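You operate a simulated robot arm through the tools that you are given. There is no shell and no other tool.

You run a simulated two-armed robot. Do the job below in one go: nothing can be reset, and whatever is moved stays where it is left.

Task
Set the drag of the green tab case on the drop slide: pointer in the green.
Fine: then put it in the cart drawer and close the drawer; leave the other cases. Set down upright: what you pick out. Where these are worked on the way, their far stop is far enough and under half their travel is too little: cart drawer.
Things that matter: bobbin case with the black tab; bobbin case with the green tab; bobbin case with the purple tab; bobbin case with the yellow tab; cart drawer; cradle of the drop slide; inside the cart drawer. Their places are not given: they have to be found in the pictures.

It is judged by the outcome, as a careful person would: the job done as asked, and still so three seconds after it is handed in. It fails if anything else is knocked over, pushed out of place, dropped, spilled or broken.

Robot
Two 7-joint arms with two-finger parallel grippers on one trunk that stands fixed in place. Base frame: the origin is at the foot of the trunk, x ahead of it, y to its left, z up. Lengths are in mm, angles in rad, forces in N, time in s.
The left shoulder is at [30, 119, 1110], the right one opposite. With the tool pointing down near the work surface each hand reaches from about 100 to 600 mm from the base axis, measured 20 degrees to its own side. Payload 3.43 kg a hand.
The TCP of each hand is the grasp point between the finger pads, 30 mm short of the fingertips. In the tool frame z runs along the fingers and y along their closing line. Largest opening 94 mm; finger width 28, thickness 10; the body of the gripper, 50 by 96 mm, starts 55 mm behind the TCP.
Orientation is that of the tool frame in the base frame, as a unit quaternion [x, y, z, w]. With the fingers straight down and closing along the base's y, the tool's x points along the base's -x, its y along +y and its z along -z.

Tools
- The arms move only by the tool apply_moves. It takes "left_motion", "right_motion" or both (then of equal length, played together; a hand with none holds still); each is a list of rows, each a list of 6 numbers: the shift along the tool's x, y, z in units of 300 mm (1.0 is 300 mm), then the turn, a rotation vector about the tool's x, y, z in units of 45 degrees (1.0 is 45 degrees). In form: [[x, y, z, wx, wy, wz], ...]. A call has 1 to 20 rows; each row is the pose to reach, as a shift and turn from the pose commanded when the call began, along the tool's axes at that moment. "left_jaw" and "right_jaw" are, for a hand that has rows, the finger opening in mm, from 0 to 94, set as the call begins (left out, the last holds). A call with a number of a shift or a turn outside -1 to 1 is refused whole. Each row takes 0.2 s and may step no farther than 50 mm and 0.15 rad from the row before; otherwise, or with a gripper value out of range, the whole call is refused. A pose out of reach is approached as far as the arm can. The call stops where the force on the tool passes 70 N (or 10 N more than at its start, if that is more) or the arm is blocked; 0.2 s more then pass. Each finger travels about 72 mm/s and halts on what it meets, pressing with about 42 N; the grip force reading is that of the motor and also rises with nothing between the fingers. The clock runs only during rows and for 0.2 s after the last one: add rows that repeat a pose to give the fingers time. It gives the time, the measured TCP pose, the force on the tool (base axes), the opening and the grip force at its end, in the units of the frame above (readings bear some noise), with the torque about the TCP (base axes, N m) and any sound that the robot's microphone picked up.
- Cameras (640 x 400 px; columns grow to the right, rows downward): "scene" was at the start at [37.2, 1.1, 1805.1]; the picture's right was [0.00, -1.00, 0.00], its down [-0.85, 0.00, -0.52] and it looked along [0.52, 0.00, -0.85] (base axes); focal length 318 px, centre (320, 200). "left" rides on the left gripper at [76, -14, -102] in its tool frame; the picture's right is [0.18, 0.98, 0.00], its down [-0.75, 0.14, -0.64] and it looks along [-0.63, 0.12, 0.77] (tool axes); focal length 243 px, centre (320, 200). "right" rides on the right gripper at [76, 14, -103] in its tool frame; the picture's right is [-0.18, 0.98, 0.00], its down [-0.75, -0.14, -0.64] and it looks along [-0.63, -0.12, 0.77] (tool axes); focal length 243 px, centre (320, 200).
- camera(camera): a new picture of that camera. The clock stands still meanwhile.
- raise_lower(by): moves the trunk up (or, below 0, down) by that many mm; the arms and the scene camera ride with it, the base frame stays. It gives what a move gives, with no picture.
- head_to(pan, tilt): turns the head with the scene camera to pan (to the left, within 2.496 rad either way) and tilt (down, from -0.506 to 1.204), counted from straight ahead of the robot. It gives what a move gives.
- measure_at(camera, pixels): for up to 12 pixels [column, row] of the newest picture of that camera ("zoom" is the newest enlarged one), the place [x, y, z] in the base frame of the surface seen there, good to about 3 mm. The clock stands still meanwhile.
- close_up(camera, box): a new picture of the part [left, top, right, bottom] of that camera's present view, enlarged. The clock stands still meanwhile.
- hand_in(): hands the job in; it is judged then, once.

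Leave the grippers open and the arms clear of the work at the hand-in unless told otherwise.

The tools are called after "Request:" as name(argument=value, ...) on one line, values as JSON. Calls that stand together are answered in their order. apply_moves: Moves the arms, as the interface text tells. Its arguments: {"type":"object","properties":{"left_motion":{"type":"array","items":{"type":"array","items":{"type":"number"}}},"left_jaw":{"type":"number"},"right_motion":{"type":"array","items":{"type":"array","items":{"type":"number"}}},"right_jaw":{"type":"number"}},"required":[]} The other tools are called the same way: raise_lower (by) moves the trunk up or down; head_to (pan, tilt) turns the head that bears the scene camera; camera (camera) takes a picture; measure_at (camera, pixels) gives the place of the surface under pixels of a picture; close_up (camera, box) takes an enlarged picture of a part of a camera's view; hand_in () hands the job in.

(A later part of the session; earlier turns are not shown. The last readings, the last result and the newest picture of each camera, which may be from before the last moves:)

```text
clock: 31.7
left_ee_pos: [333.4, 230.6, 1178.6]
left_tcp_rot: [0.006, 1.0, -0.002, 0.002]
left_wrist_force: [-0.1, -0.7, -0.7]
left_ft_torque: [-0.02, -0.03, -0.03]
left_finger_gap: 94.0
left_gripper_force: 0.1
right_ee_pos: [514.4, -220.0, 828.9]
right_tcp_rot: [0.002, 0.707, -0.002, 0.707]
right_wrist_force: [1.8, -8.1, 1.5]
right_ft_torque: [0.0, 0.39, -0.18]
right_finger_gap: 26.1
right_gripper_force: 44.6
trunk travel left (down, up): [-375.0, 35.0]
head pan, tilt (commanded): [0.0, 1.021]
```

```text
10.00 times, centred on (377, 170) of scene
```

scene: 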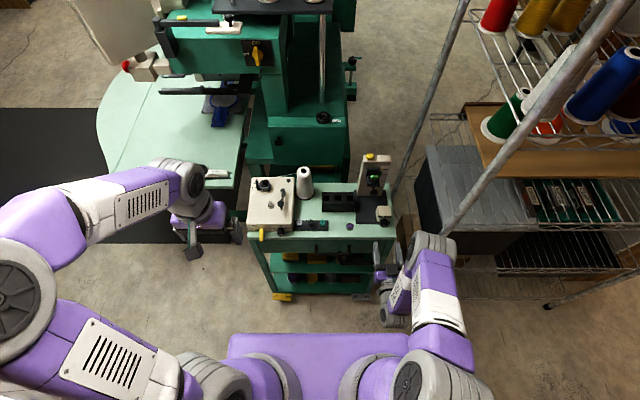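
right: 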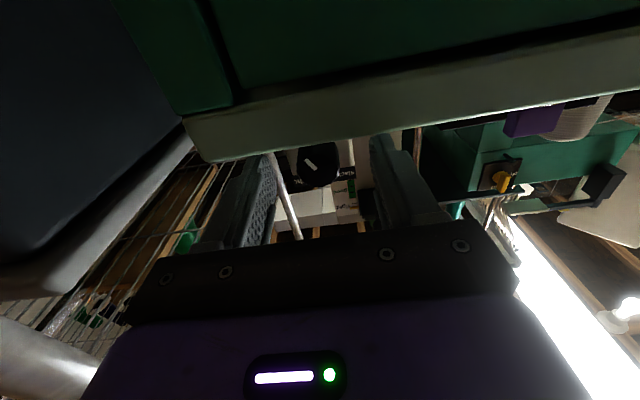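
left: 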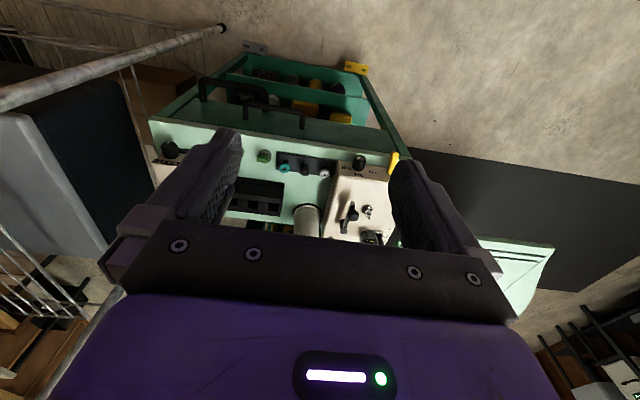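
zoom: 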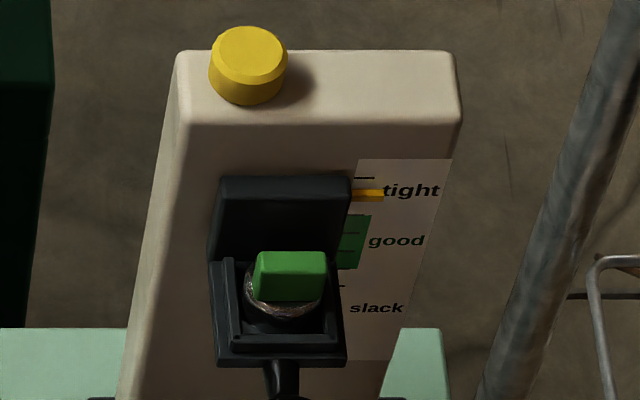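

Gripped at 26 mm. I turn toward slack (counter-clockwise seen from the front) by 20° and watch the pointer.

Request:
apply_moves(right_motion=[[0, -0.002, 0, 0, 0, -0.12], [0, -0.003, 0, 0, 0, -0.24], [0, -0.003, 0, 0, 0, -0.36], [0, -0.003, 0, 0, 0, -0.4444], [0, -0.003, 0, 0, 0, -0.4444]])

Request:
close_up(camera="scene", box=[352, 150, 402, 190])

Request:
close_up(camera="scene", box=[350, 190, 420, 250])

```text
clock: 32.9
left_ee_pos: [332.3, 230.5, 1179.5]
left_tcp_rot: [0.006, 1.0, -0.002, 0.002]
left_wrist_force: [-0.5, 0.4, 0.1]
left_ft_torque: [0.02, 0.02, 0.02]
left_finger_gap: 94.1
left_gripper_force: 0.1
right_ee_pos: [512.5, -220.5, 828.2]
right_tcp_rot: [-0.122, 0.696, -0.124, 0.697]
right_wrist_force: [-2.3, -11.8, 1.9]
right_ft_torque: [0.02, -1.09, -0.05]
right_finger_gap: 25.9
right_gripper_force: 44.5
trunk travel left (down, up): [-375.0, 35.0]
head pan, tilt (commanded): [0.0, 1.021]
```

```text
10.00 times, centred on (377, 170) of scene
```

zoom: 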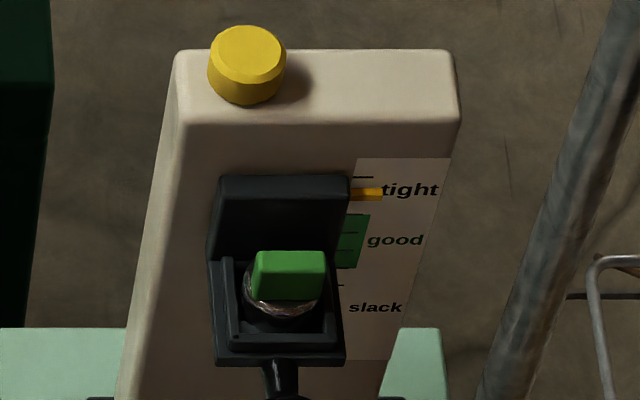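

```text
6.67 times, centred on (385, 220) of scene
```

zoom: 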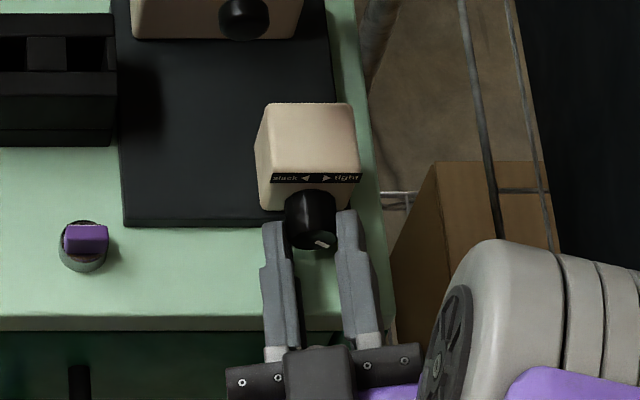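

The knob turned with the hand but the pointer holds, so a new drop is needed after each adjustment. I ease the small side force and turn 40° further.

Request:
apply_moves(right_motion=[[0.0011, -0.0031, 0, 0, 0, -0.12], [0.0011, -0.0031, 0, 0, 0, -0.26], [0.0011, -0.0031, 0, 0, 0, -0.42], [0.0011, -0.0031, 0, 0, 0, -0.58], [0.0011, -0.0031, 0, 0, 0, -0.74], [0.0011, -0.0031, 0, 0, 0, -0.8889], [0.0011, -0.0031, 0, 0, 0, -0.8889]])

Request:
close_up(camera="scene", box=[352, 150, 402, 190])

Request:
close_up(camera="scene", box=[350, 190, 420, 250])

```text
clock: 34.5
left_ee_pos: [331.3, 233.9, 1179.2]
left_tcp_rot: [0.006, 1.0, -0.003, 0.002]
left_wrist_force: [-0.7, 0.0, 0.4]
left_ft_torque: [0.0, -0.05, -0.01]
left_finger_gap: 94.1
left_gripper_force: 0.0
right_ee_pos: [513.6, -217.5, 831.6]
right_tcp_rot: [-0.354, 0.609, -0.355, 0.614]
right_wrist_force: [0.1, 11.1, 29.8]
right_ft_torque: [0.31, 2.0, -0.19]
right_finger_gap: 25.9
right_gripper_force: 44.9
trunk travel left (down, up): [-375.0, 35.0]
head pan, tilt (commanded): [0.0, 1.021]
```

```text
10.00 times, centred on (377, 170) of scene
```

zoom: 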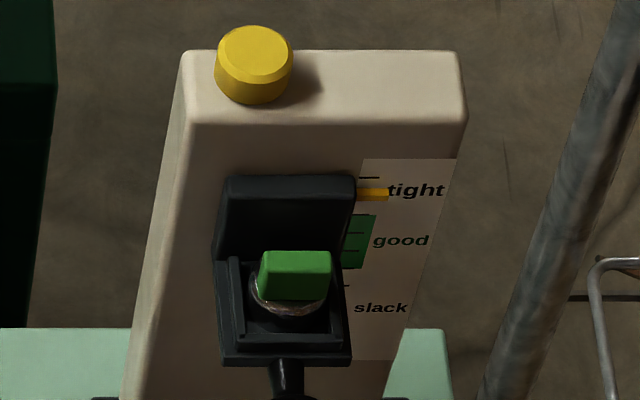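

```text
6.67 times, centred on (385, 220) of scene
```

zoom: 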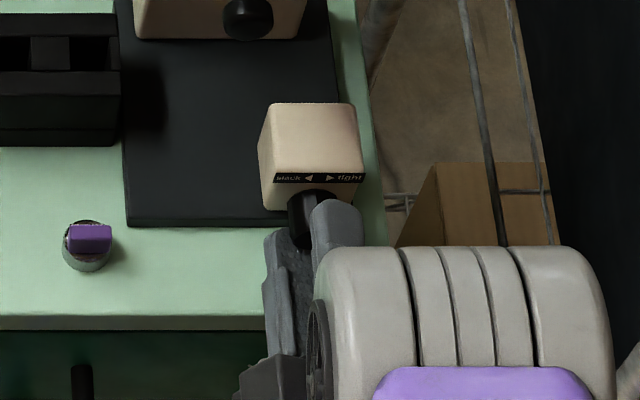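

The cart view shifts by a fraction of a pixel under side force; I open the jaws to relax everything and look again.

Request:
apply_moves(right_motion=[[0, 0, 0, 0, 0, 0], [0, 0, 0, 0, 0, 0], [0, 0, 0, 0, 0, 0]], right_jaw=60)

Request:
close_up(camera="scene", box=[352, 150, 402, 190])

Request:
close_up(camera="scene", box=[350, 190, 420, 250])

Request:
camera(camera="scene")

```text
clock: 35.3
left_ee_pos: [331.0, 234.0, 1179.4]
left_tcp_rot: [0.006, 1.0, -0.003, 0.004]
left_wrist_force: [0.0, 0.3, 0.1]
left_ft_torque: [-0.01, 0.0, 0.01]
left_finger_gap: 93.8
left_gripper_force: 0.0
right_ee_pos: [513.0, -219.6, 834.4]
right_tcp_rot: [-0.35, 0.607, -0.358, 0.617]
right_wrist_force: [-3.5, 5.7, 54.6]
right_ft_torque: [-0.43, 4.05, 0.61]
right_finger_gap: 34.6
right_gripper_force: 0.0
trunk travel left (down, up): [-375.0, 35.0]
head pan, tilt (commanded): [0.0, 1.021]
```

```text
10.00 times, centred on (377, 170) of scene
```

zoom: 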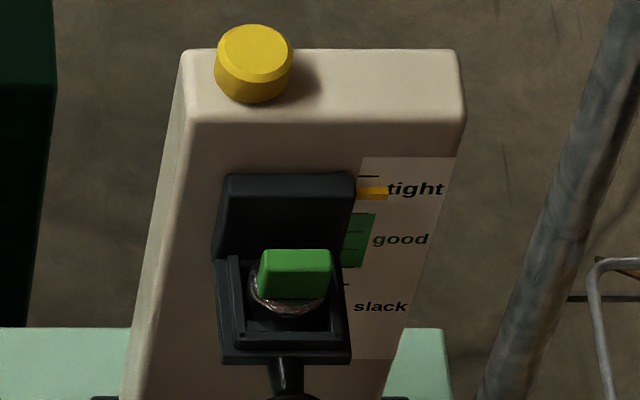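

```text
6.67 times, centred on (385, 220) of scene
```

zoom: 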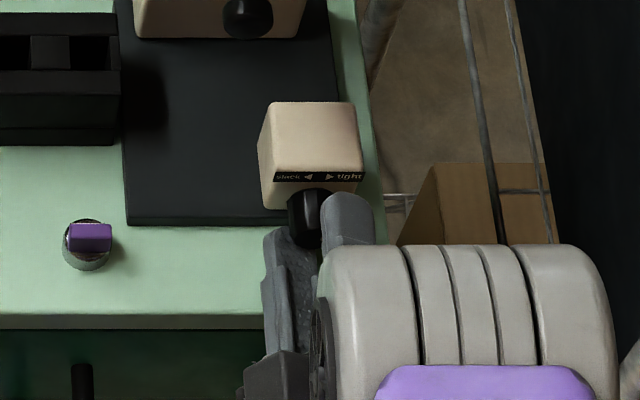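

```text
taken
```

scene: 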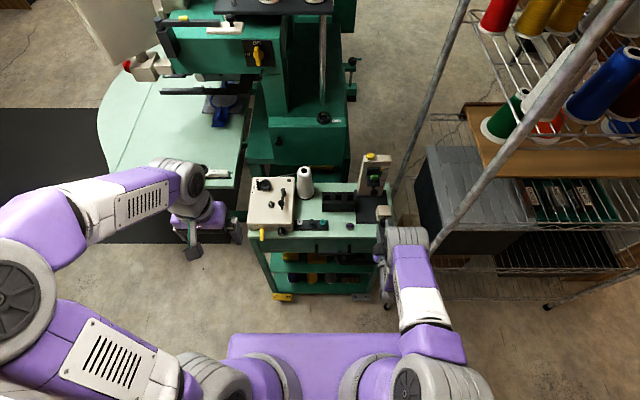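

The lower finger met the table when opening (gap stopped at 34.6, 55 N upward). I set the jaws to 30, just free of the knob, and withdraw straight back.

Request:
apply_moves(right_motion=[[0, 0, 0, 0, 0, 0], [0, 0, 0, 0, 0, 0]], right_jaw=30)

Request:
apply_moves(right_motion=[[0, 0, -0.03, 0, 0, 0], [0, 0, -0.1, 0, 0, 0], [0, 0, -0.18, 0, 0, 0], [0, 0, -0.25, 0, 0, 0]])

Request:
close_up(camera="scene", box=[350, 190, 420, 250])

Request:
camera(camera="scene")

```text
clock: 35.9
left_ee_pos: [331.6, 234.3, 1178.3]
left_tcp_rot: [0.006, 1.0, -0.003, 0.003]
left_wrist_force: [0.4, 0.3, -0.2]
left_ft_torque: [0.0, -0.02, -0.01]
left_finger_gap: 94.2
left_gripper_force: 0.0
right_ee_pos: [514.8, -217.4, 831.6]
right_tcp_rot: [-0.353, 0.609, -0.355, 0.615]
right_wrist_force: [5.1, 15.3, 31.1]
right_ft_torque: [0.35, 1.29, 0.4]
right_finger_gap: 25.9
right_gripper_force: 0.1
trunk travel left (down, up): [-375.0, 35.0]
head pan, tilt (commanded): [0.0, 1.021]
```

```text
clock: 36.4
left_ee_pos: [334.9, 230.1, 1177.5]
left_tcp_rot: [0.006, 1.0, -0.002, 0.001]
left_wrist_force: [-0.6, -0.7, 1.5]
left_ft_torque: [0.05, -0.07, -0.01]
left_finger_gap: 94.3
left_gripper_force: 0.0
right_ee_pos: [512.6, -219.4, 834.0]
right_tcp_rot: [-0.352, 0.604, -0.357, 0.619]
right_wrist_force: [36.4, 3.9, -5.6]
right_ft_torque: [-0.88, 3.69, 0.38]
right_finger_gap: 34.9
right_gripper_force: 4.1
trunk travel left (down, up): [-375.0, 35.0]
head pan, tilt (commanded): [0.0, 1.021]
stopped in row 2 (right hand): the force on the tool passed its limit at 84 N (the readings are from after the stop); the commanded pose is now the measured one
```

```text
6.67 times, centred on (385, 220) of scene
```

zoom: 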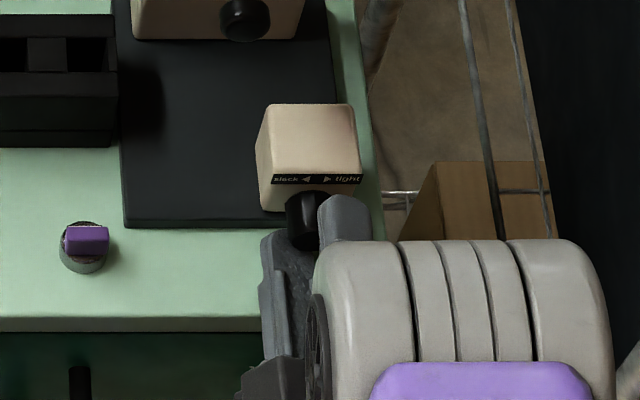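

```text
taken
```

scene: 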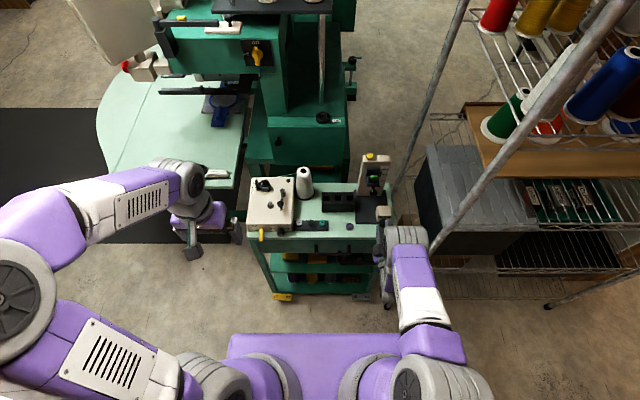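

The pull-back stalled because the lower finger was pressing up under the knob. I re-centre the hand on the knob (about 4.5 mm along the closing line, downward) with the jaws at 29.

Request:
apply_moves(right_motion=[[0.0015, 0.005, 0, 0, 0, 0], [0.003, 0.01, 0, 0, 0, 0], [0.003, 0.01, 0, 0, 0, 0]], right_jaw=29)

Request:
close_up(camera="right", box=[220, 80, 420, 220])

```text
clock: 37.2
left_ee_pos: [336.5, 231.7, 1177.9]
left_tcp_rot: [0.006, 1.0, -0.003, 0.001]
left_wrist_force: [-0.5, -1.0, 0.2]
left_ft_torque: [0.0, -0.01, 0.02]
left_finger_gap: 94.0
left_gripper_force: 0.0
right_ee_pos: [512.0, -217.4, 832.1]
right_tcp_rot: [-0.352, 0.604, -0.357, 0.62]
right_wrist_force: [33.6, 9.8, 6.4]
right_ft_torque: [-0.18, 1.68, 0.88]
right_finger_gap: 28.4
right_gripper_force: 0.0
trunk travel left (down, up): [-375.0, 35.0]
head pan, tilt (commanded): [0.0, 1.021]
```

```text
2.86 times, centred on (320, 150) of right
```

zoom: 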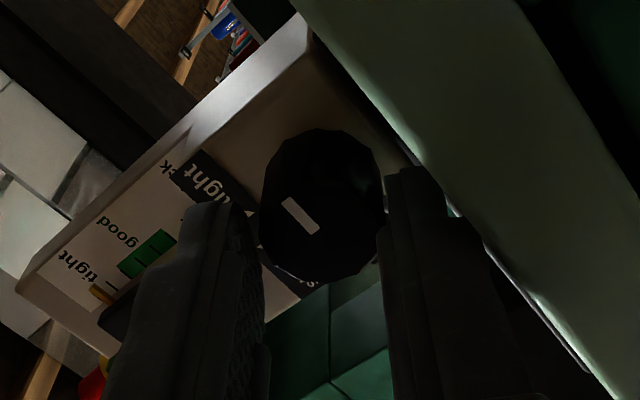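

Now the knob is centred between the fingers. I open to 31 and try pulling back gently.

Request:
apply_moves(right_motion=[[0, 0, 0, 0, 0, 0], [0, 0, -0.01, 0, 0, 0], [0, 0, -0.02, 0, 0, 0], [0, 0, -0.035, 0, 0, 0]], right_jaw=31)

Request:
close_up(camera="right", box=[220, 80, 420, 220])

Request:
close_up(camera="scene", box=[350, 190, 420, 250])

```text
clock: 38.2
left_ee_pos: [335.6, 230.9, 1177.9]
left_tcp_rot: [0.006, 1.0, -0.002, 0.001]
left_wrist_force: [0.2, -0.2, 0.4]
left_ft_torque: [0.01, -0.03, -0.01]
left_finger_gap: 94.2
left_gripper_force: 0.1
right_ee_pos: [510.6, -218.8, 836.3]
right_tcp_rot: [-0.352, 0.597, -0.36, 0.624]
right_wrist_force: [36.4, 1.6, -10.6]
right_ft_torque: [-0.77, 2.82, 0.54]
right_finger_gap: 38.0
right_gripper_force: 6.2
trunk travel left (down, up): [-375.0, 35.0]
head pan, tilt (commanded): [0.0, 1.021]
stopped in row 4 (right hand): the force on the tool passed its limit at 73 N (the readings are from after the stop); the commanded pose is now the measured one
```

```text
2.86 times, centred on (320, 150) of right
```

zoom: 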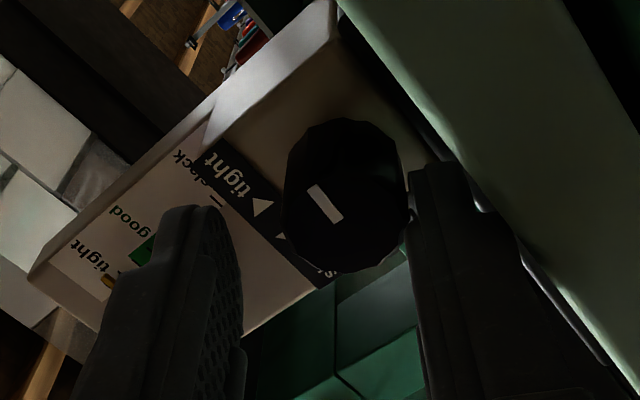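

```text
6.67 times, centred on (385, 220) of scene
```

zoom: 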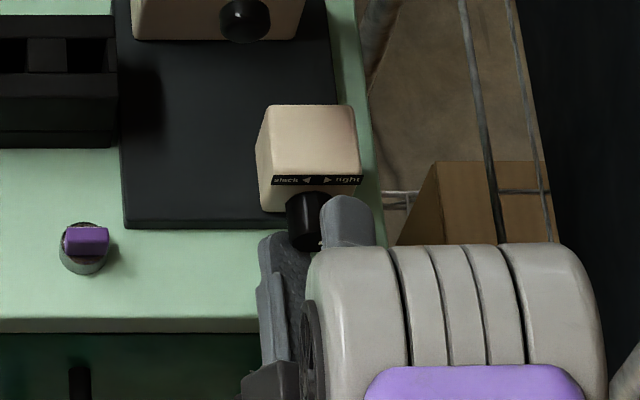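

The lower finger is wedged between the knob and the black base plate (z≈809) at this roll angle. I roll back 25° to free it.

Request:
apply_moves(right_motion=[[0, 0, 0, 0, 0, 0.12], [0, 0.002, 0, 0, 0, 0.26], [0, 0.004, 0, 0, 0, 0.4], [0, 0.006, 0, 0, 0, 0.5556], [0, 0.006, 0, 0, 0, 0.5556]], right_jaw=34)

Request:
close_up(camera="right", box=[220, 80, 420, 220])

Request:
close_up(camera="scene", box=[350, 190, 420, 250])

```text
clock: 39.4
left_ee_pos: [335.4, 231.1, 1178.7]
left_tcp_rot: [0.006, 1.0, -0.002, 0.002]
left_wrist_force: [-0.5, -0.2, -0.5]
left_ft_torque: [0.0, 0.0, 0.0]
left_finger_gap: 93.9
left_gripper_force: 0.1
right_ee_pos: [508.0, -217.9, 835.8]
right_tcp_rot: [-0.211, 0.66, -0.216, 0.688]
right_wrist_force: [0.8, 0.1, -0.2]
right_ft_torque: [0.01, -0.01, 0.01]
right_finger_gap: 34.1
right_gripper_force: 0.1
trunk travel left (down, up): [-375.0, 35.0]
head pan, tilt (commanded): [0.0, 1.021]
```

```text
2.86 times, centred on (320, 150) of right
```

zoom: 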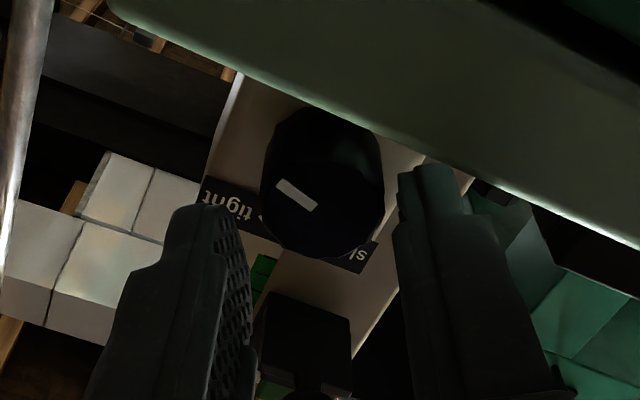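

```text
6.67 times, centred on (385, 220) of scene
```

zoom: 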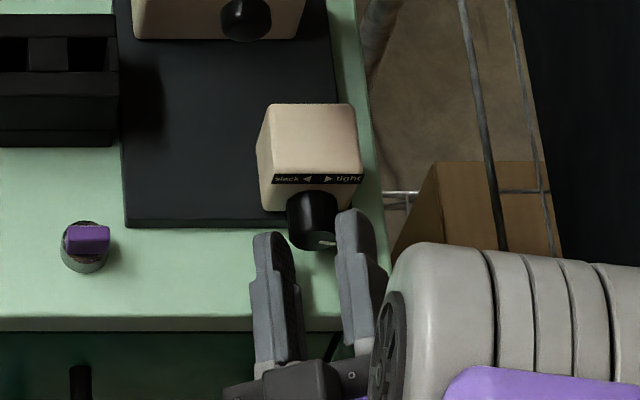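

Free again, no force, and the cart is back where it was. I withdraw 75 mm straight back and roll level.

Request:
apply_moves(right_motion=[[0, 0, -0.04, 0, 0, 0], [0, 0, -0.12, 0, 0, 0], [0, 0, -0.2, 0, 0, 0.1], [0, 0, -0.25, 0, 0, 0.28], [0, 0, -0.25, 0, 0, 0.46], [0, 0, -0.25, 0, 0, 0.64], [0, 0, -0.25, 0, 0, 0.7778], [0, 0, -0.25, 0, 0, 0.7778]])

Request:
close_up(camera="right", box=[260, 60, 380, 160])

Request:
close_up(camera="scene", box=[350, 190, 420, 250])

```text
clock: 41.2
left_ee_pos: [335.0, 231.6, 1178.6]
left_tcp_rot: [0.006, 1.0, -0.002, 0.002]
left_wrist_force: [-0.3, -0.8, -0.1]
left_ft_torque: [0.0, 0.0, -0.01]
left_finger_gap: 93.8
left_gripper_force: 0.0
right_ee_pos: [431.7, -218.7, 833.6]
right_tcp_rot: [-0.003, 0.693, 0.001, 0.721]
right_wrist_force: [-0.4, 0.2, -0.6]
right_ft_torque: [0.01, -0.01, 0.03]
right_finger_gap: 34.0
right_gripper_force: 0.0
trunk travel left (down, up): [-375.0, 35.0]
head pan, tilt (commanded): [0.0, 1.021]
```

```text
4.00 times, centred on (320, 110) of right
```

zoom: 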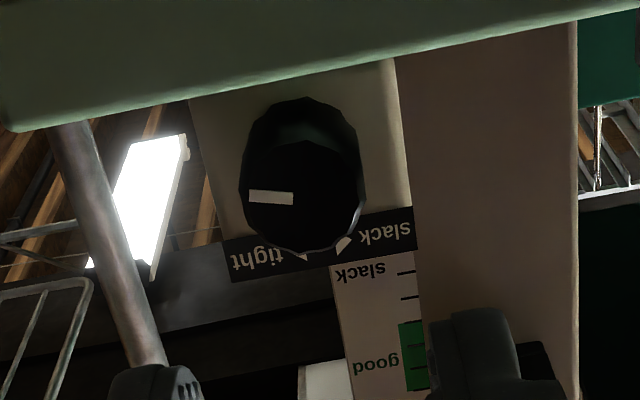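

```text
6.67 times, centred on (385, 220) of scene
```

zoom: 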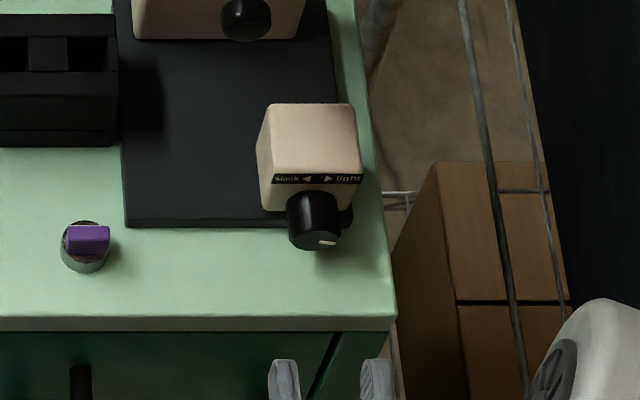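

The marker now points to 3 o'clock: about 45–50° looser than at the start. Now I must re-latch the carriage at the top: I bring the hand up and back to tool-down in front of the tower.

Request:
apply_moves(right_motion=[[-0.1, 0, 0, 0, 0.1, 0], [-0.2, 0, 0, 0, 0.28, 0], [-0.35, 0, 0, 0, 0.46, 0], [-0.5, 0, 0, 0, 0.64, 0], [-0.62, 0.03, 0, 0, 0.82, 0], [-0.7, 0.06, 0, 0, 1.0, 0]])

Request:
camera(camera="scene")

```text
clock: 42.6
left_ee_pos: [333.9, 231.5, 1179.9]
left_tcp_rot: [0.006, 1.0, -0.003, 0.002]
left_wrist_force: [0.1, 0.5, 0.7]
left_ft_torque: [-0.03, -0.03, -0.02]
left_finger_gap: 94.3
left_gripper_force: 0.1
right_ee_pos: [424.4, -199.4, 1043.0]
right_tcp_rot: [-0.003, 0.917, -0.001, 0.399]
right_wrist_force: [0.4, 0.0, -0.5]
right_ft_torque: [0.01, 0.0, 0.02]
right_finger_gap: 33.9
right_gripper_force: 0.0
trunk travel left (down, up): [-375.0, 35.0]
head pan, tilt (commanded): [0.0, 1.021]
```

```text
taken
```

scene: 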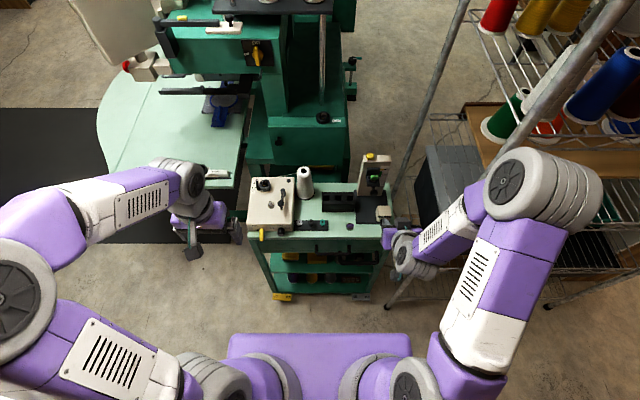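

Request:
close_up(camera="scene", box=[355, 160, 395, 200])

```text
10.00 times, centred on (375, 180) of scene
```

zoom: 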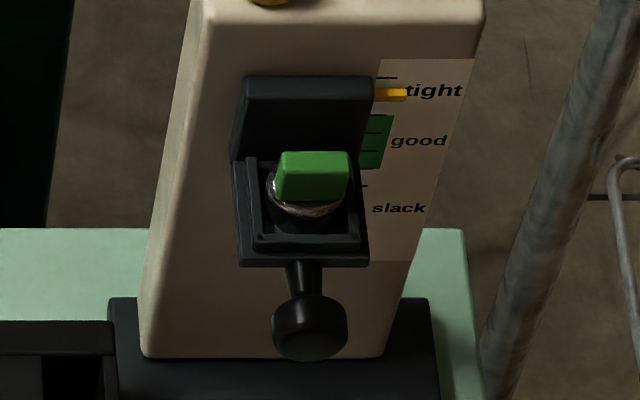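

Request:
measure_at(camera="zoom", pixels=[[310, 300], [310, 320], [310, 340], [310, 355], [280, 325], [340, 325], [304, 275], [303, 262], [392, 95], [310, 155], [375, 118], [370, 165]])

```text
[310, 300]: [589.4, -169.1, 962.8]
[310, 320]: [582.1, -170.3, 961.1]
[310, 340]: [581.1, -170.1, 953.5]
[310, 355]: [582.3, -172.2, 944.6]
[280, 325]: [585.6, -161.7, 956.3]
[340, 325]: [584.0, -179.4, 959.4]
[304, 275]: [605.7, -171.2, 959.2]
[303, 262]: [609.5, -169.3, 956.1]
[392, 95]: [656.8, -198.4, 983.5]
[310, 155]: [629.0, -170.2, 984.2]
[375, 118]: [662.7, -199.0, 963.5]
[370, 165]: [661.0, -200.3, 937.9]
```

The handle knob's centre is about (587, -171, 954), radius 12; the green band runs from z≈963 to 938 at the pointer. I go to a pre-grasp in front of the handle with a 30° tilt, jaws 44.

Request:
apply_moves(right_motion=[[-0.05, 0.025, 0.1, 0, 0.1, 0], [-0.1, 0.05, 0.2, 0, 0.2, 0], [-0.15, 0.075, 0.3, 0, 0.3, 0], [-0.1938, 0.0947, 0.369, 0, 0.378, 0], [-0.1938, 0.0947, 0.369, 0, 0.378, 0]], right_jaw=44)

Request:
camera(camera="right")

Request:
camera(camera="scene")

```text
clock: 43.8
left_ee_pos: [333.3, 231.0, 1178.7]
left_tcp_rot: [0.007, 1.0, -0.002, 0.002]
left_wrist_force: [-0.4, 0.0, 0.6]
left_ft_torque: [0.01, -0.02, 0.0]
left_finger_gap: 94.0
left_gripper_force: 0.0
right_ee_pos: [543.0, -170.0, 1009.3]
right_tcp_rot: [-0.002, 0.965, -0.002, 0.261]
right_wrist_force: [-0.7, 0.2, 0.0]
right_ft_torque: [0.02, -0.01, 0.01]
right_finger_gap: 44.0
right_gripper_force: 0.1
trunk travel left (down, up): [-375.0, 35.0]
head pan, tilt (commanded): [0.0, 1.021]
```

```text
taken
```

right: 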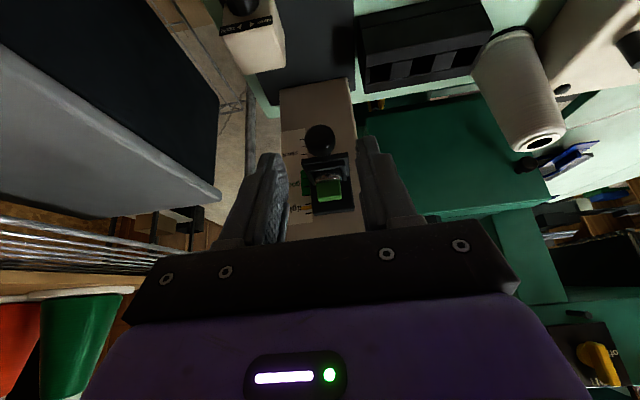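

```text
taken
```

scene: 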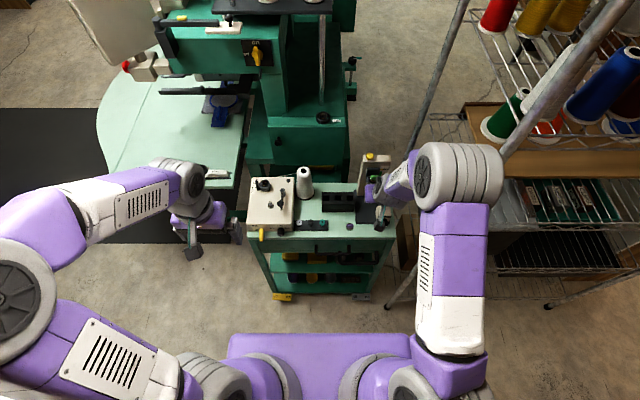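

Knob (320,140) is between the fingers. I slide forward-down to straddle the handle.

Request:
apply_moves(right_motion=[[-0.0348, -0.003, 0.03, 0, 0, 0], [-0.0348, -0.003, 0.08, 0, 0, 0], [-0.0348, -0.003, 0.13, 0, 0, 0], [-0.0348, -0.003, 0.183, 0, 0, 0], [-0.0348, -0.003, 0.183, 0, 0, 0]])

Request:
close_up(camera="right", box=[240, 80, 400, 220])

Request:
close_up(camera="scene", box=[355, 150, 395, 200])

```text
clock: 45.0
left_ee_pos: [332.6, 231.4, 1179.4]
left_tcp_rot: [0.006, 1.0, -0.002, 0.002]
left_wrist_force: [-0.2, 0.5, 0.1]
left_ft_torque: [0.0, 0.0, -0.01]
left_finger_gap: 94.0
left_gripper_force: 0.1
right_ee_pos: [579.5, -170.9, 967.9]
right_tcp_rot: [-0.004, 0.965, -0.001, 0.262]
right_wrist_force: [-0.9, -1.1, 0.3]
right_ft_torque: [0.0, 0.0, 0.0]
right_finger_gap: 43.9
right_gripper_force: 0.1
trunk travel left (down, up): [-375.0, 35.0]
head pan, tilt (commanded): [0.0, 1.021]
```

```text
2.86 times, centred on (320, 150) of right
```

zoom: 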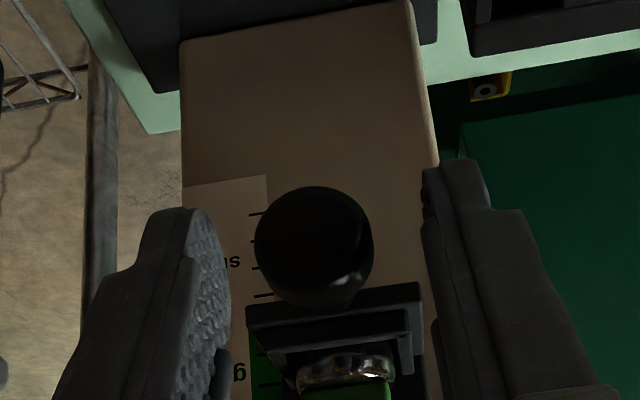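

```text
8.00 times, centred on (375, 175) of scene
```

zoom: 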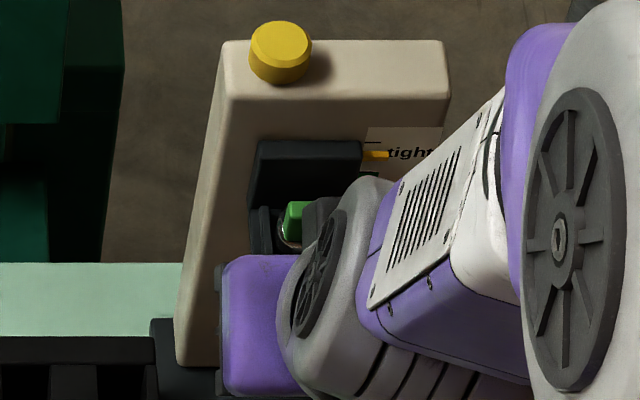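

Straddling it. I close on the handle.

Request:
apply_moves(right_motion=[[0, 0, 0, 0, 0, 0], [0, 0, 0, 0, 0, 0], [0, 0, 0, 0, 0, 0]], right_jaw=10)

Request:
close_up(camera="scene", box=[355, 150, 395, 200])

```text
clock: 45.8
left_ee_pos: [333.7, 230.1, 1178.9]
left_tcp_rot: [0.006, 1.0, -0.001, 0.002]
left_wrist_force: [0.1, -0.8, -0.3]
left_ft_torque: [0.04, 0.0, -0.04]
left_finger_gap: 94.2
left_gripper_force: 0.0
right_ee_pos: [581.9, -171.8, 966.6]
right_tcp_rot: [-0.002, 0.965, -0.001, 0.261]
right_wrist_force: [0.3, -3.0, -0.3]
right_ft_torque: [-0.05, -0.04, -0.04]
right_finger_gap: 23.0
right_gripper_force: 44.8
trunk travel left (down, up): [-375.0, 35.0]
head pan, tilt (commanded): [0.0, 1.021]
```

```text
8.00 times, centred on (375, 175) of scene
```

zoom: 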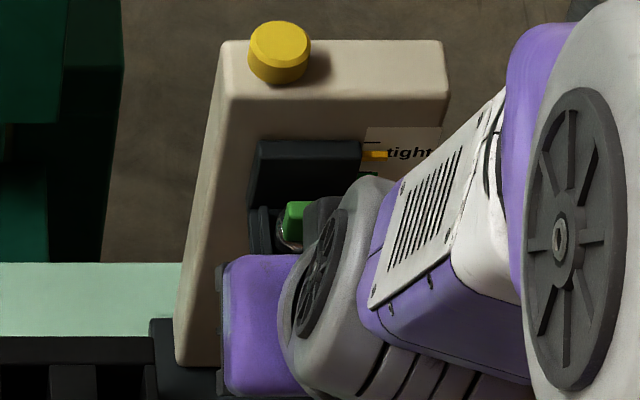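

Gripped at 23 mm. I lift slowly up to 8 mm, listening for the latch.

Request:
apply_moves(right_motion=[[-0.0033, 0, -0.0058, 0, 0, 0], [-0.0067, 0, -0.0115, 0, 0, 0], [-0.01, 0, -0.0173, 0, 0, 0], [-0.0133, 0, -0.0231, 0, 0, 0]])

Request:
close_up(camera="scene", box=[355, 150, 395, 200])

```text
clock: 46.8
left_ee_pos: [334.2, 231.5, 1178.7]
left_tcp_rot: [0.006, 1.0, -0.001, 0.002]
left_wrist_force: [0.2, 0.0, 0.2]
left_ft_torque: [0.01, 0.01, -0.01]
left_finger_gap: 94.4
left_gripper_force: 0.1
right_ee_pos: [580.9, -171.3, 974.4]
right_tcp_rot: [-0.004, 0.966, -0.001, 0.259]
right_wrist_force: [3.9, -6.0, -16.0]
right_ft_torque: [-0.15, -0.73, -0.04]
right_finger_gap: 22.7
right_gripper_force: 45.1
trunk travel left (down, up): [-375.0, 35.0]
head pan, tilt (commanded): [0.0, 1.021]
```

```text
8.00 times, centred on (375, 175) of scene
```

zoom: 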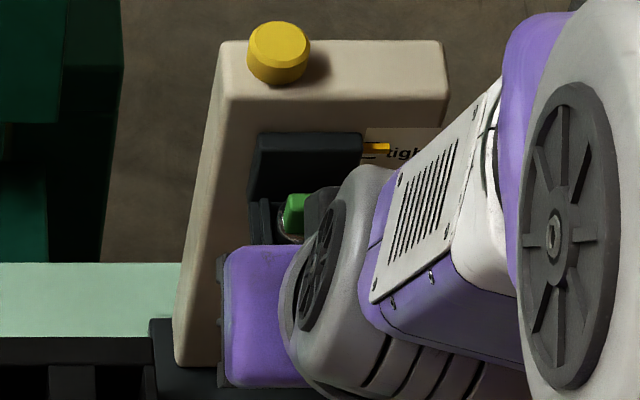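

The pointer rose past its start mark; no click yet. I lift further.

Request:
apply_moves(right_motion=[[-0.0033, 0, -0.0058, 0, 0, 0], [-0.0067, 0, -0.0115, 0, 0, 0], [-0.01, 0, -0.0173, 0, 0, 0]])

Request:
close_up(camera="scene", box=[355, 150, 395, 200])

```text
clock: 47.6
left_ee_pos: [335.9, 230.5, 1178.0]
left_tcp_rot: [0.005, 1.0, -0.002, 0.001]
left_wrist_force: [-0.7, -0.7, 0.2]
left_ft_torque: [0.0, 0.0, 0.0]
left_finger_gap: 94.0
left_gripper_force: 0.0
right_ee_pos: [580.8, -171.3, 977.9]
right_tcp_rot: [-0.003, 0.966, -0.002, 0.257]
right_wrist_force: [-1.4, -6.8, -34.1]
right_ft_torque: [-0.15, 0.27, -0.08]
right_finger_gap: 23.0
right_gripper_force: 45.4
trunk travel left (down, up): [-375.0, 35.0]
head pan, tilt (commanded): [0.0, 1.021]
```

```text
8.00 times, centred on (375, 175) of scene
```

zoom: 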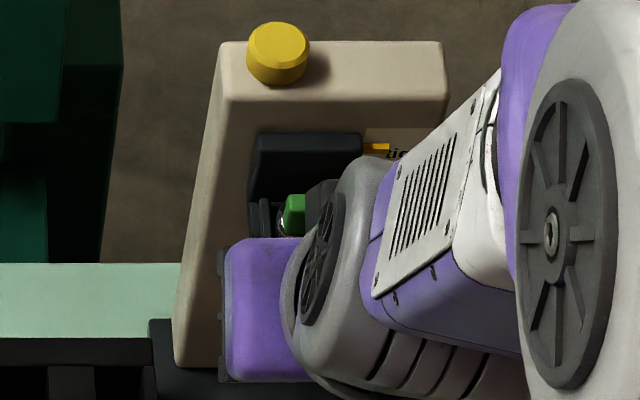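

The carriage is at its top stop (34 N, pointer no longer rising). I release the handle and see whether it stays up.

Request:
apply_moves(right_motion=[[0.0033, 0, 0.0058, 0, 0, 0], [0.0067, 0, 0.0115, 0, 0, 0], [0.0067, 0, 0.0115, 0, 0, 0]])

Request:
apply_moves(right_motion=[[0, 0, 0, 0, 0, 0], [0, 0, 0, 0, 0, 0], [0, 0, 0, 0, 0, 0]], right_jaw=44)

Request:
close_up(camera="scene", box=[355, 150, 395, 200])

```text
clock: 48.4
left_ee_pos: [334.5, 229.9, 1179.0]
left_tcp_rot: [0.005, 1.0, -0.001, 0.001]
left_wrist_force: [0.5, -0.3, -1.2]
left_ft_torque: [0.0, 0.02, 0.01]
left_finger_gap: 94.2
left_gripper_force: 0.0
right_ee_pos: [580.8, -172.2, 977.1]
right_tcp_rot: [-0.003, 0.966, 0.0, 0.26]
right_wrist_force: [-7.0, -5.8, -15.3]
right_ft_torque: [-0.11, 1.03, -0.05]
right_finger_gap: 22.6
right_gripper_force: 45.4
trunk travel left (down, up): [-375.0, 35.0]
head pan, tilt (commanded): [0.0, 1.021]
```

```text
clock: 49.2
left_ee_pos: [332.9, 232.9, 1179.3]
left_tcp_rot: [0.006, 1.0, -0.001, 0.002]
left_wrist_force: [0.2, 0.6, -0.1]
left_ft_torque: [0.03, 0.02, 0.03]
left_finger_gap: 94.0
left_gripper_force: 0.1
right_ee_pos: [580.7, -171.4, 979.1]
right_tcp_rot: [-0.004, 0.965, -0.001, 0.263]
right_wrist_force: [-0.1, -0.1, 0.4]
right_ft_torque: [0.02, -0.01, 0.01]
right_finger_gap: 43.9
right_gripper_force: 0.0
trunk travel left (down, up): [-375.0, 35.0]
head pan, tilt (commanded): [0.0, 1.021]
```

```text
8.00 times, centred on (375, 175) of scene
```

zoom: 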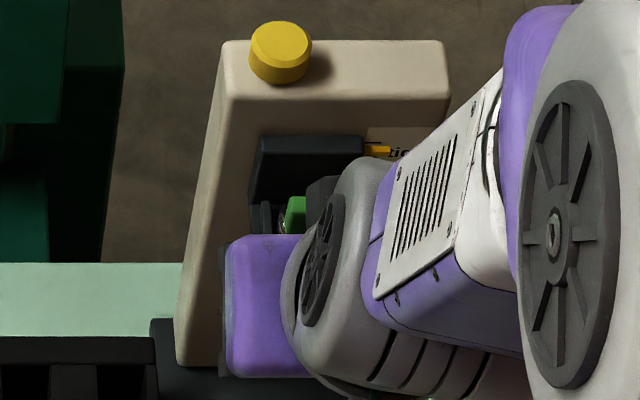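

The carriage holds at its original mark. I withdraw from the handle, then close the jaws and go above the button.

Request:
apply_moves(right_motion=[[0, 0, -0.07, 0, 0, 0], [0, 0, -0.2, 0, 0, 0], [-0.12, 0.02, -0.26, 0, 0, 0], [-0.257, 0.048, -0.317, 0, 0, 0]])

Request:
apply_moves(right_motion=[[-0.05, 0, 0.06, 0, 0, 0], [-0.1, 0, 0.13, 0, 0, 0], [-0.1585, 0, 0.2, 0, 0, 0], [-0.1585, 0, 0.2, 0, 0, 0]], right_jaw=0)

Request:
close_up(camera="right", box=[200, 0, 400, 180])

Request:
close_up(camera="scene", box=[355, 150, 395, 200])

```text
clock: 50.2
left_ee_pos: [333.6, 231.9, 1178.3]
left_tcp_rot: [0.006, 1.0, -0.001, 0.003]
left_wrist_force: [-0.1, 0.4, -0.4]
left_ft_torque: [-0.02, -0.04, -0.01]
left_finger_gap: 93.9
left_gripper_force: 0.1
right_ee_pos: [597.9, -157.4, 1101.9]
right_tcp_rot: [-0.002, 0.965, -0.002, 0.261]
right_wrist_force: [0.1, -0.3, 0.3]
right_ft_torque: [-0.01, 0.01, 0.01]
right_finger_gap: 44.2
right_gripper_force: 0.1
trunk travel left (down, up): [-375.0, 35.0]
head pan, tilt (commanded): [0.0, 1.021]
```

```text
clock: 51.2
left_ee_pos: [333.0, 231.6, 1179.1]
left_tcp_rot: [0.006, 1.0, -0.002, 0.003]
left_wrist_force: [0.3, -0.4, -0.1]
left_ft_torque: [-0.02, 0.0, 0.0]
left_finger_gap: 93.8
left_gripper_force: 0.2
right_ee_pos: [671.9, -156.0, 1074.1]
right_tcp_rot: [-0.003, 0.965, -0.001, 0.261]
right_wrist_force: [-0.1, -0.2, 0.0]
right_ft_torque: [0.0, -0.03, 0.0]
right_finger_gap: 0.4
right_gripper_force: 32.8
trunk travel left (down, up): [-375.0, 35.0]
head pan, tilt (commanded): [0.0, 1.021]
```

```text
2.22 times, centred on (300, 90) of right
```

zoom: 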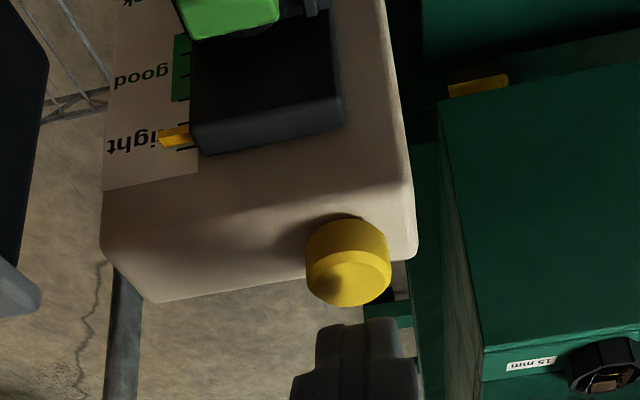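

```text
8.00 times, centred on (375, 175) of scene
```

zoom: 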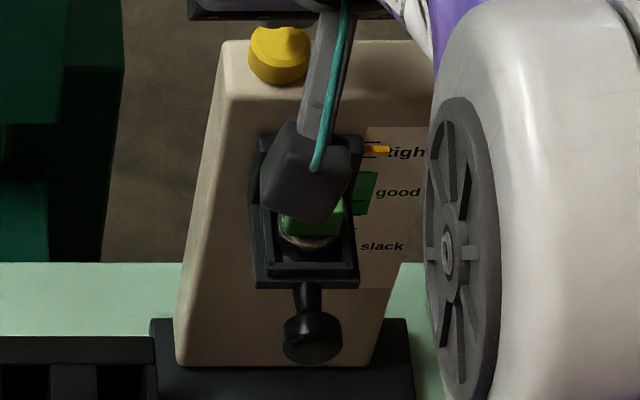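

In position 12 mm above the button. I press down 16 mm and hold briefly.

Request:
apply_moves(right_motion=[[0.0067, 0, 0.0116, 0, 0, 0], [0.0133, 0, 0.0231, 0, 0, 0], [0.02, 0, 0.0346, 0, 0, 0], [0.0267, 0, 0.0462, 0, 0, 0], [0.0275, 0, 0.0476, 0, 0, 0]])

Request:
close_up(camera="scene", box=[355, 150, 395, 200])

Request:
close_up(camera="right", box=[200, 0, 400, 180])

```text
clock: 52.4
left_ee_pos: [332.7, 231.0, 1178.5]
left_tcp_rot: [0.006, 1.0, -0.002, 0.002]
left_wrist_force: [-0.7, 0.6, 1.1]
left_ft_torque: [-0.01, 0.01, -0.01]
left_finger_gap: 94.2
left_gripper_force: 0.1
right_ee_pos: [671.2, -156.2, 1056.6]
right_tcp_rot: [-0.002, 0.965, -0.003, 0.262]
right_wrist_force: [0.6, -2.6, 6.0]
right_ft_torque: [-0.04, -0.07, 0.01]
right_finger_gap: 0.0
right_gripper_force: 32.7
trunk travel left (down, up): [-375.0, 35.0]
head pan, tilt (commanded): [0.0, 1.021]
heard: click
```

```text
8.00 times, centred on (375, 175) of scene
```

zoom: 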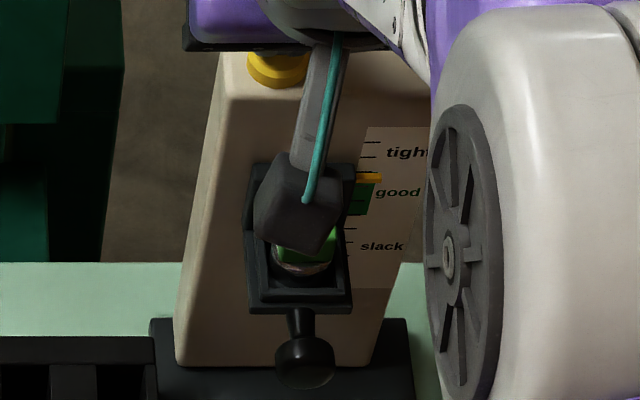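

```text
2.22 times, centred on (300, 90) of right
```

zoom: 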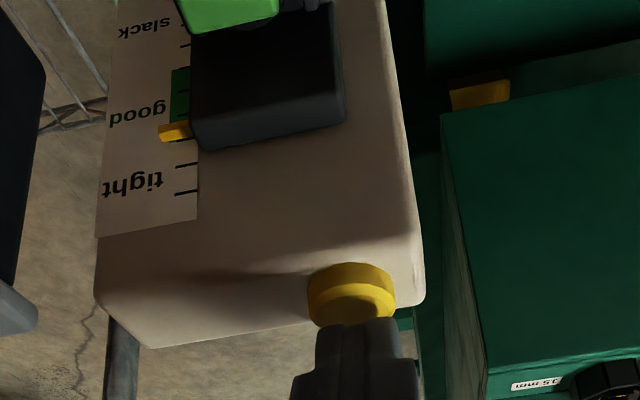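

The pointer dropped to the top edge of the green. It needs about 30° more slack to sit in the middle. I lift off the button and check that the pointer holds.

Request:
apply_moves(right_motion=[[-0.01, 0, -0.0173, 0, 0, 0], [-0.03, 0, -0.05, 0, 0, 0], [-0.04, 0, -0.15, 0, 0, 0], [0.1, -0.05, -0.25, 0, 0, 0], [0.23, -0.1, -0.33, 0, 0, 0], [0.33, -0.15, -0.45, 0, 0, 0], [0.38, -0.2, -0.58, 0, 0, 0]])

Request:
close_up(camera="scene", box=[355, 150, 395, 200])

```text
refused: row 4 steps farther than a row can; nothing moved
```

```text
8.00 times, centred on (375, 175) of scene
```

zoom: 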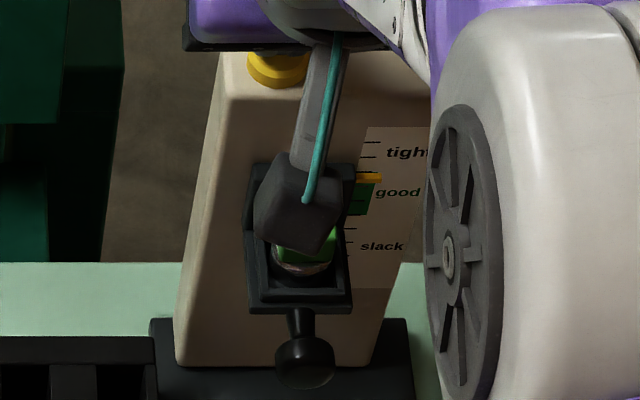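

The call was refused for a long step (nothing moved); I redo it with smaller steps.

Request:
apply_moves(right_motion=[[-0.01, 0, -0.0173, 0, 0, 0], [-0.03, 0, -0.05, 0, 0, 0], [-0.03, 0, -0.15, 0, 0, 0], [0.05, -0.05, -0.25, 0, 0, 0], [0.15, -0.08, -0.34, 0, 0, 0], [0.25, -0.12, -0.43, 0, 0, 0], [0.35, -0.17, -0.52, 0, 0, 0], [0.4, -0.2, -0.58, 0, 0, 0]])

Request:
close_up(camera="scene", box=[355, 150, 395, 200])

Request:
camera(camera="scene")

```text
clock: 54.2
left_ee_pos: [334.3, 231.5, 1179.4]
left_tcp_rot: [0.006, 1.0, -0.002, 0.003]
left_wrist_force: [-0.1, -0.3, -0.5]
left_ft_torque: [0.0, 0.0, 0.0]
left_finger_gap: 93.8
left_gripper_force: 0.1
right_ee_pos: [480.2, -213.8, 1145.9]
right_tcp_rot: [-0.003, 0.965, -0.001, 0.262]
right_wrist_force: [0.3, 0.1, -0.7]
right_ft_torque: [-0.02, -0.02, 0.03]
right_finger_gap: 0.0
right_gripper_force: 33.1
trunk travel left (down, up): [-375.0, 35.0]
head pan, tilt (commanded): [0.0, 1.021]
```

```text
8.00 times, centred on (375, 175) of scene
```

zoom: 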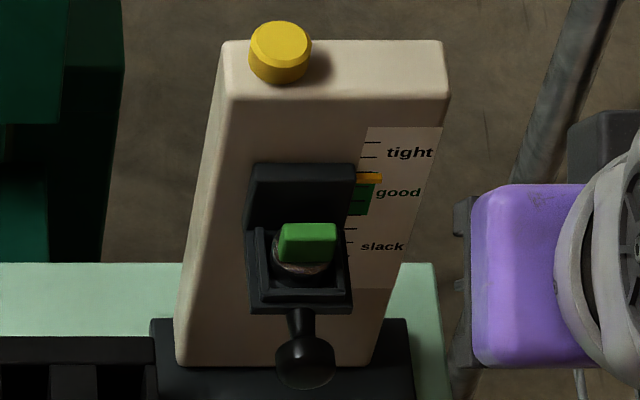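

```text
taken
```

scene: 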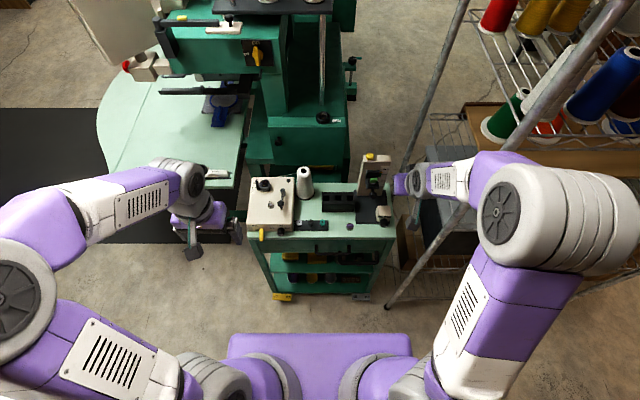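

Request:
close_up(camera="scene", box=[372, 162, 392, 182])

```text
16.00 times, centred on (382, 172) of scene
```

zoom: 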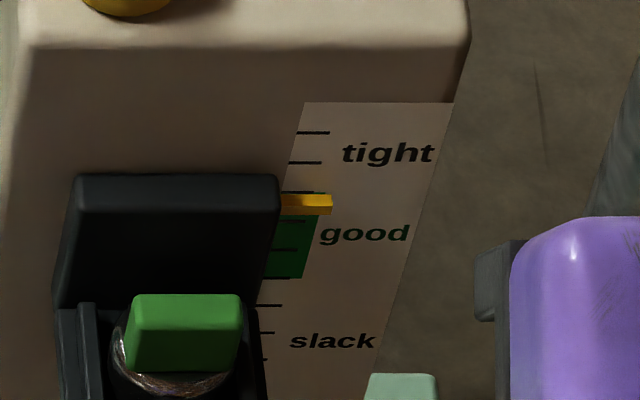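

I measure the pointer and the band to avoid parallax error.

Request:
measure_at(camera="zoom", pixels=[[310, 203], [322, 205], [300, 204], [300, 225], [310, 216], [290, 262], [290, 275], [320, 132], [310, 162], [330, 191], [310, 300], [300, 340]])

```text
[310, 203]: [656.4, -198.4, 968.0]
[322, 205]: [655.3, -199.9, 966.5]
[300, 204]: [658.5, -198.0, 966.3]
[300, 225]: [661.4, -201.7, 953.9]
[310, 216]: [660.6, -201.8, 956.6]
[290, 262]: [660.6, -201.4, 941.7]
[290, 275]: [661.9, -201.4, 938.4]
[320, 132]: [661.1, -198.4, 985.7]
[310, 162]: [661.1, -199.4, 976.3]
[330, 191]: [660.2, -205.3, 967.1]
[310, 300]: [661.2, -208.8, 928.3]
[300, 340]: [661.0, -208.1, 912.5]
```

The pointer is at z≈967, right at the green's top edge (966 to 937), so about 40° more toward slack should bring it to the middle. I check the base plate's front edge near the knob.

Request:
close_up(camera="scene", box=[368, 205, 404, 235])

```text
13.33 times, centred on (386, 220) of scene
```

zoom: 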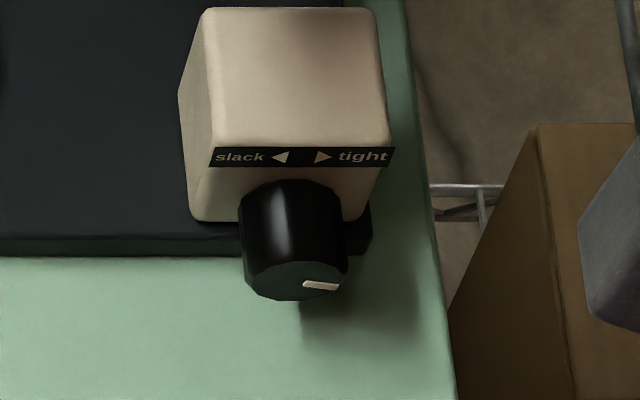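

Request:
measure_at(camera="zoom", pixels=[[100, 230], [100, 238], [100, 250], [210, 230], [220, 238], [360, 235], [360, 250], [100, 275], [200, 200], [215, 180], [290, 200], [300, 160]])

```text
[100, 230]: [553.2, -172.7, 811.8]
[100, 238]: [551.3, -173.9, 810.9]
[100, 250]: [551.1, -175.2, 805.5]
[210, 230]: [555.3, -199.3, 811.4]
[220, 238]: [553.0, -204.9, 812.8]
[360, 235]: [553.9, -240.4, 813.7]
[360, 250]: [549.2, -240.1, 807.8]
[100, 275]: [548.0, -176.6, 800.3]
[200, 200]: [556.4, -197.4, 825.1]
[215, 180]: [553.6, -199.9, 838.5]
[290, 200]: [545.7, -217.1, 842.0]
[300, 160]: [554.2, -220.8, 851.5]
```

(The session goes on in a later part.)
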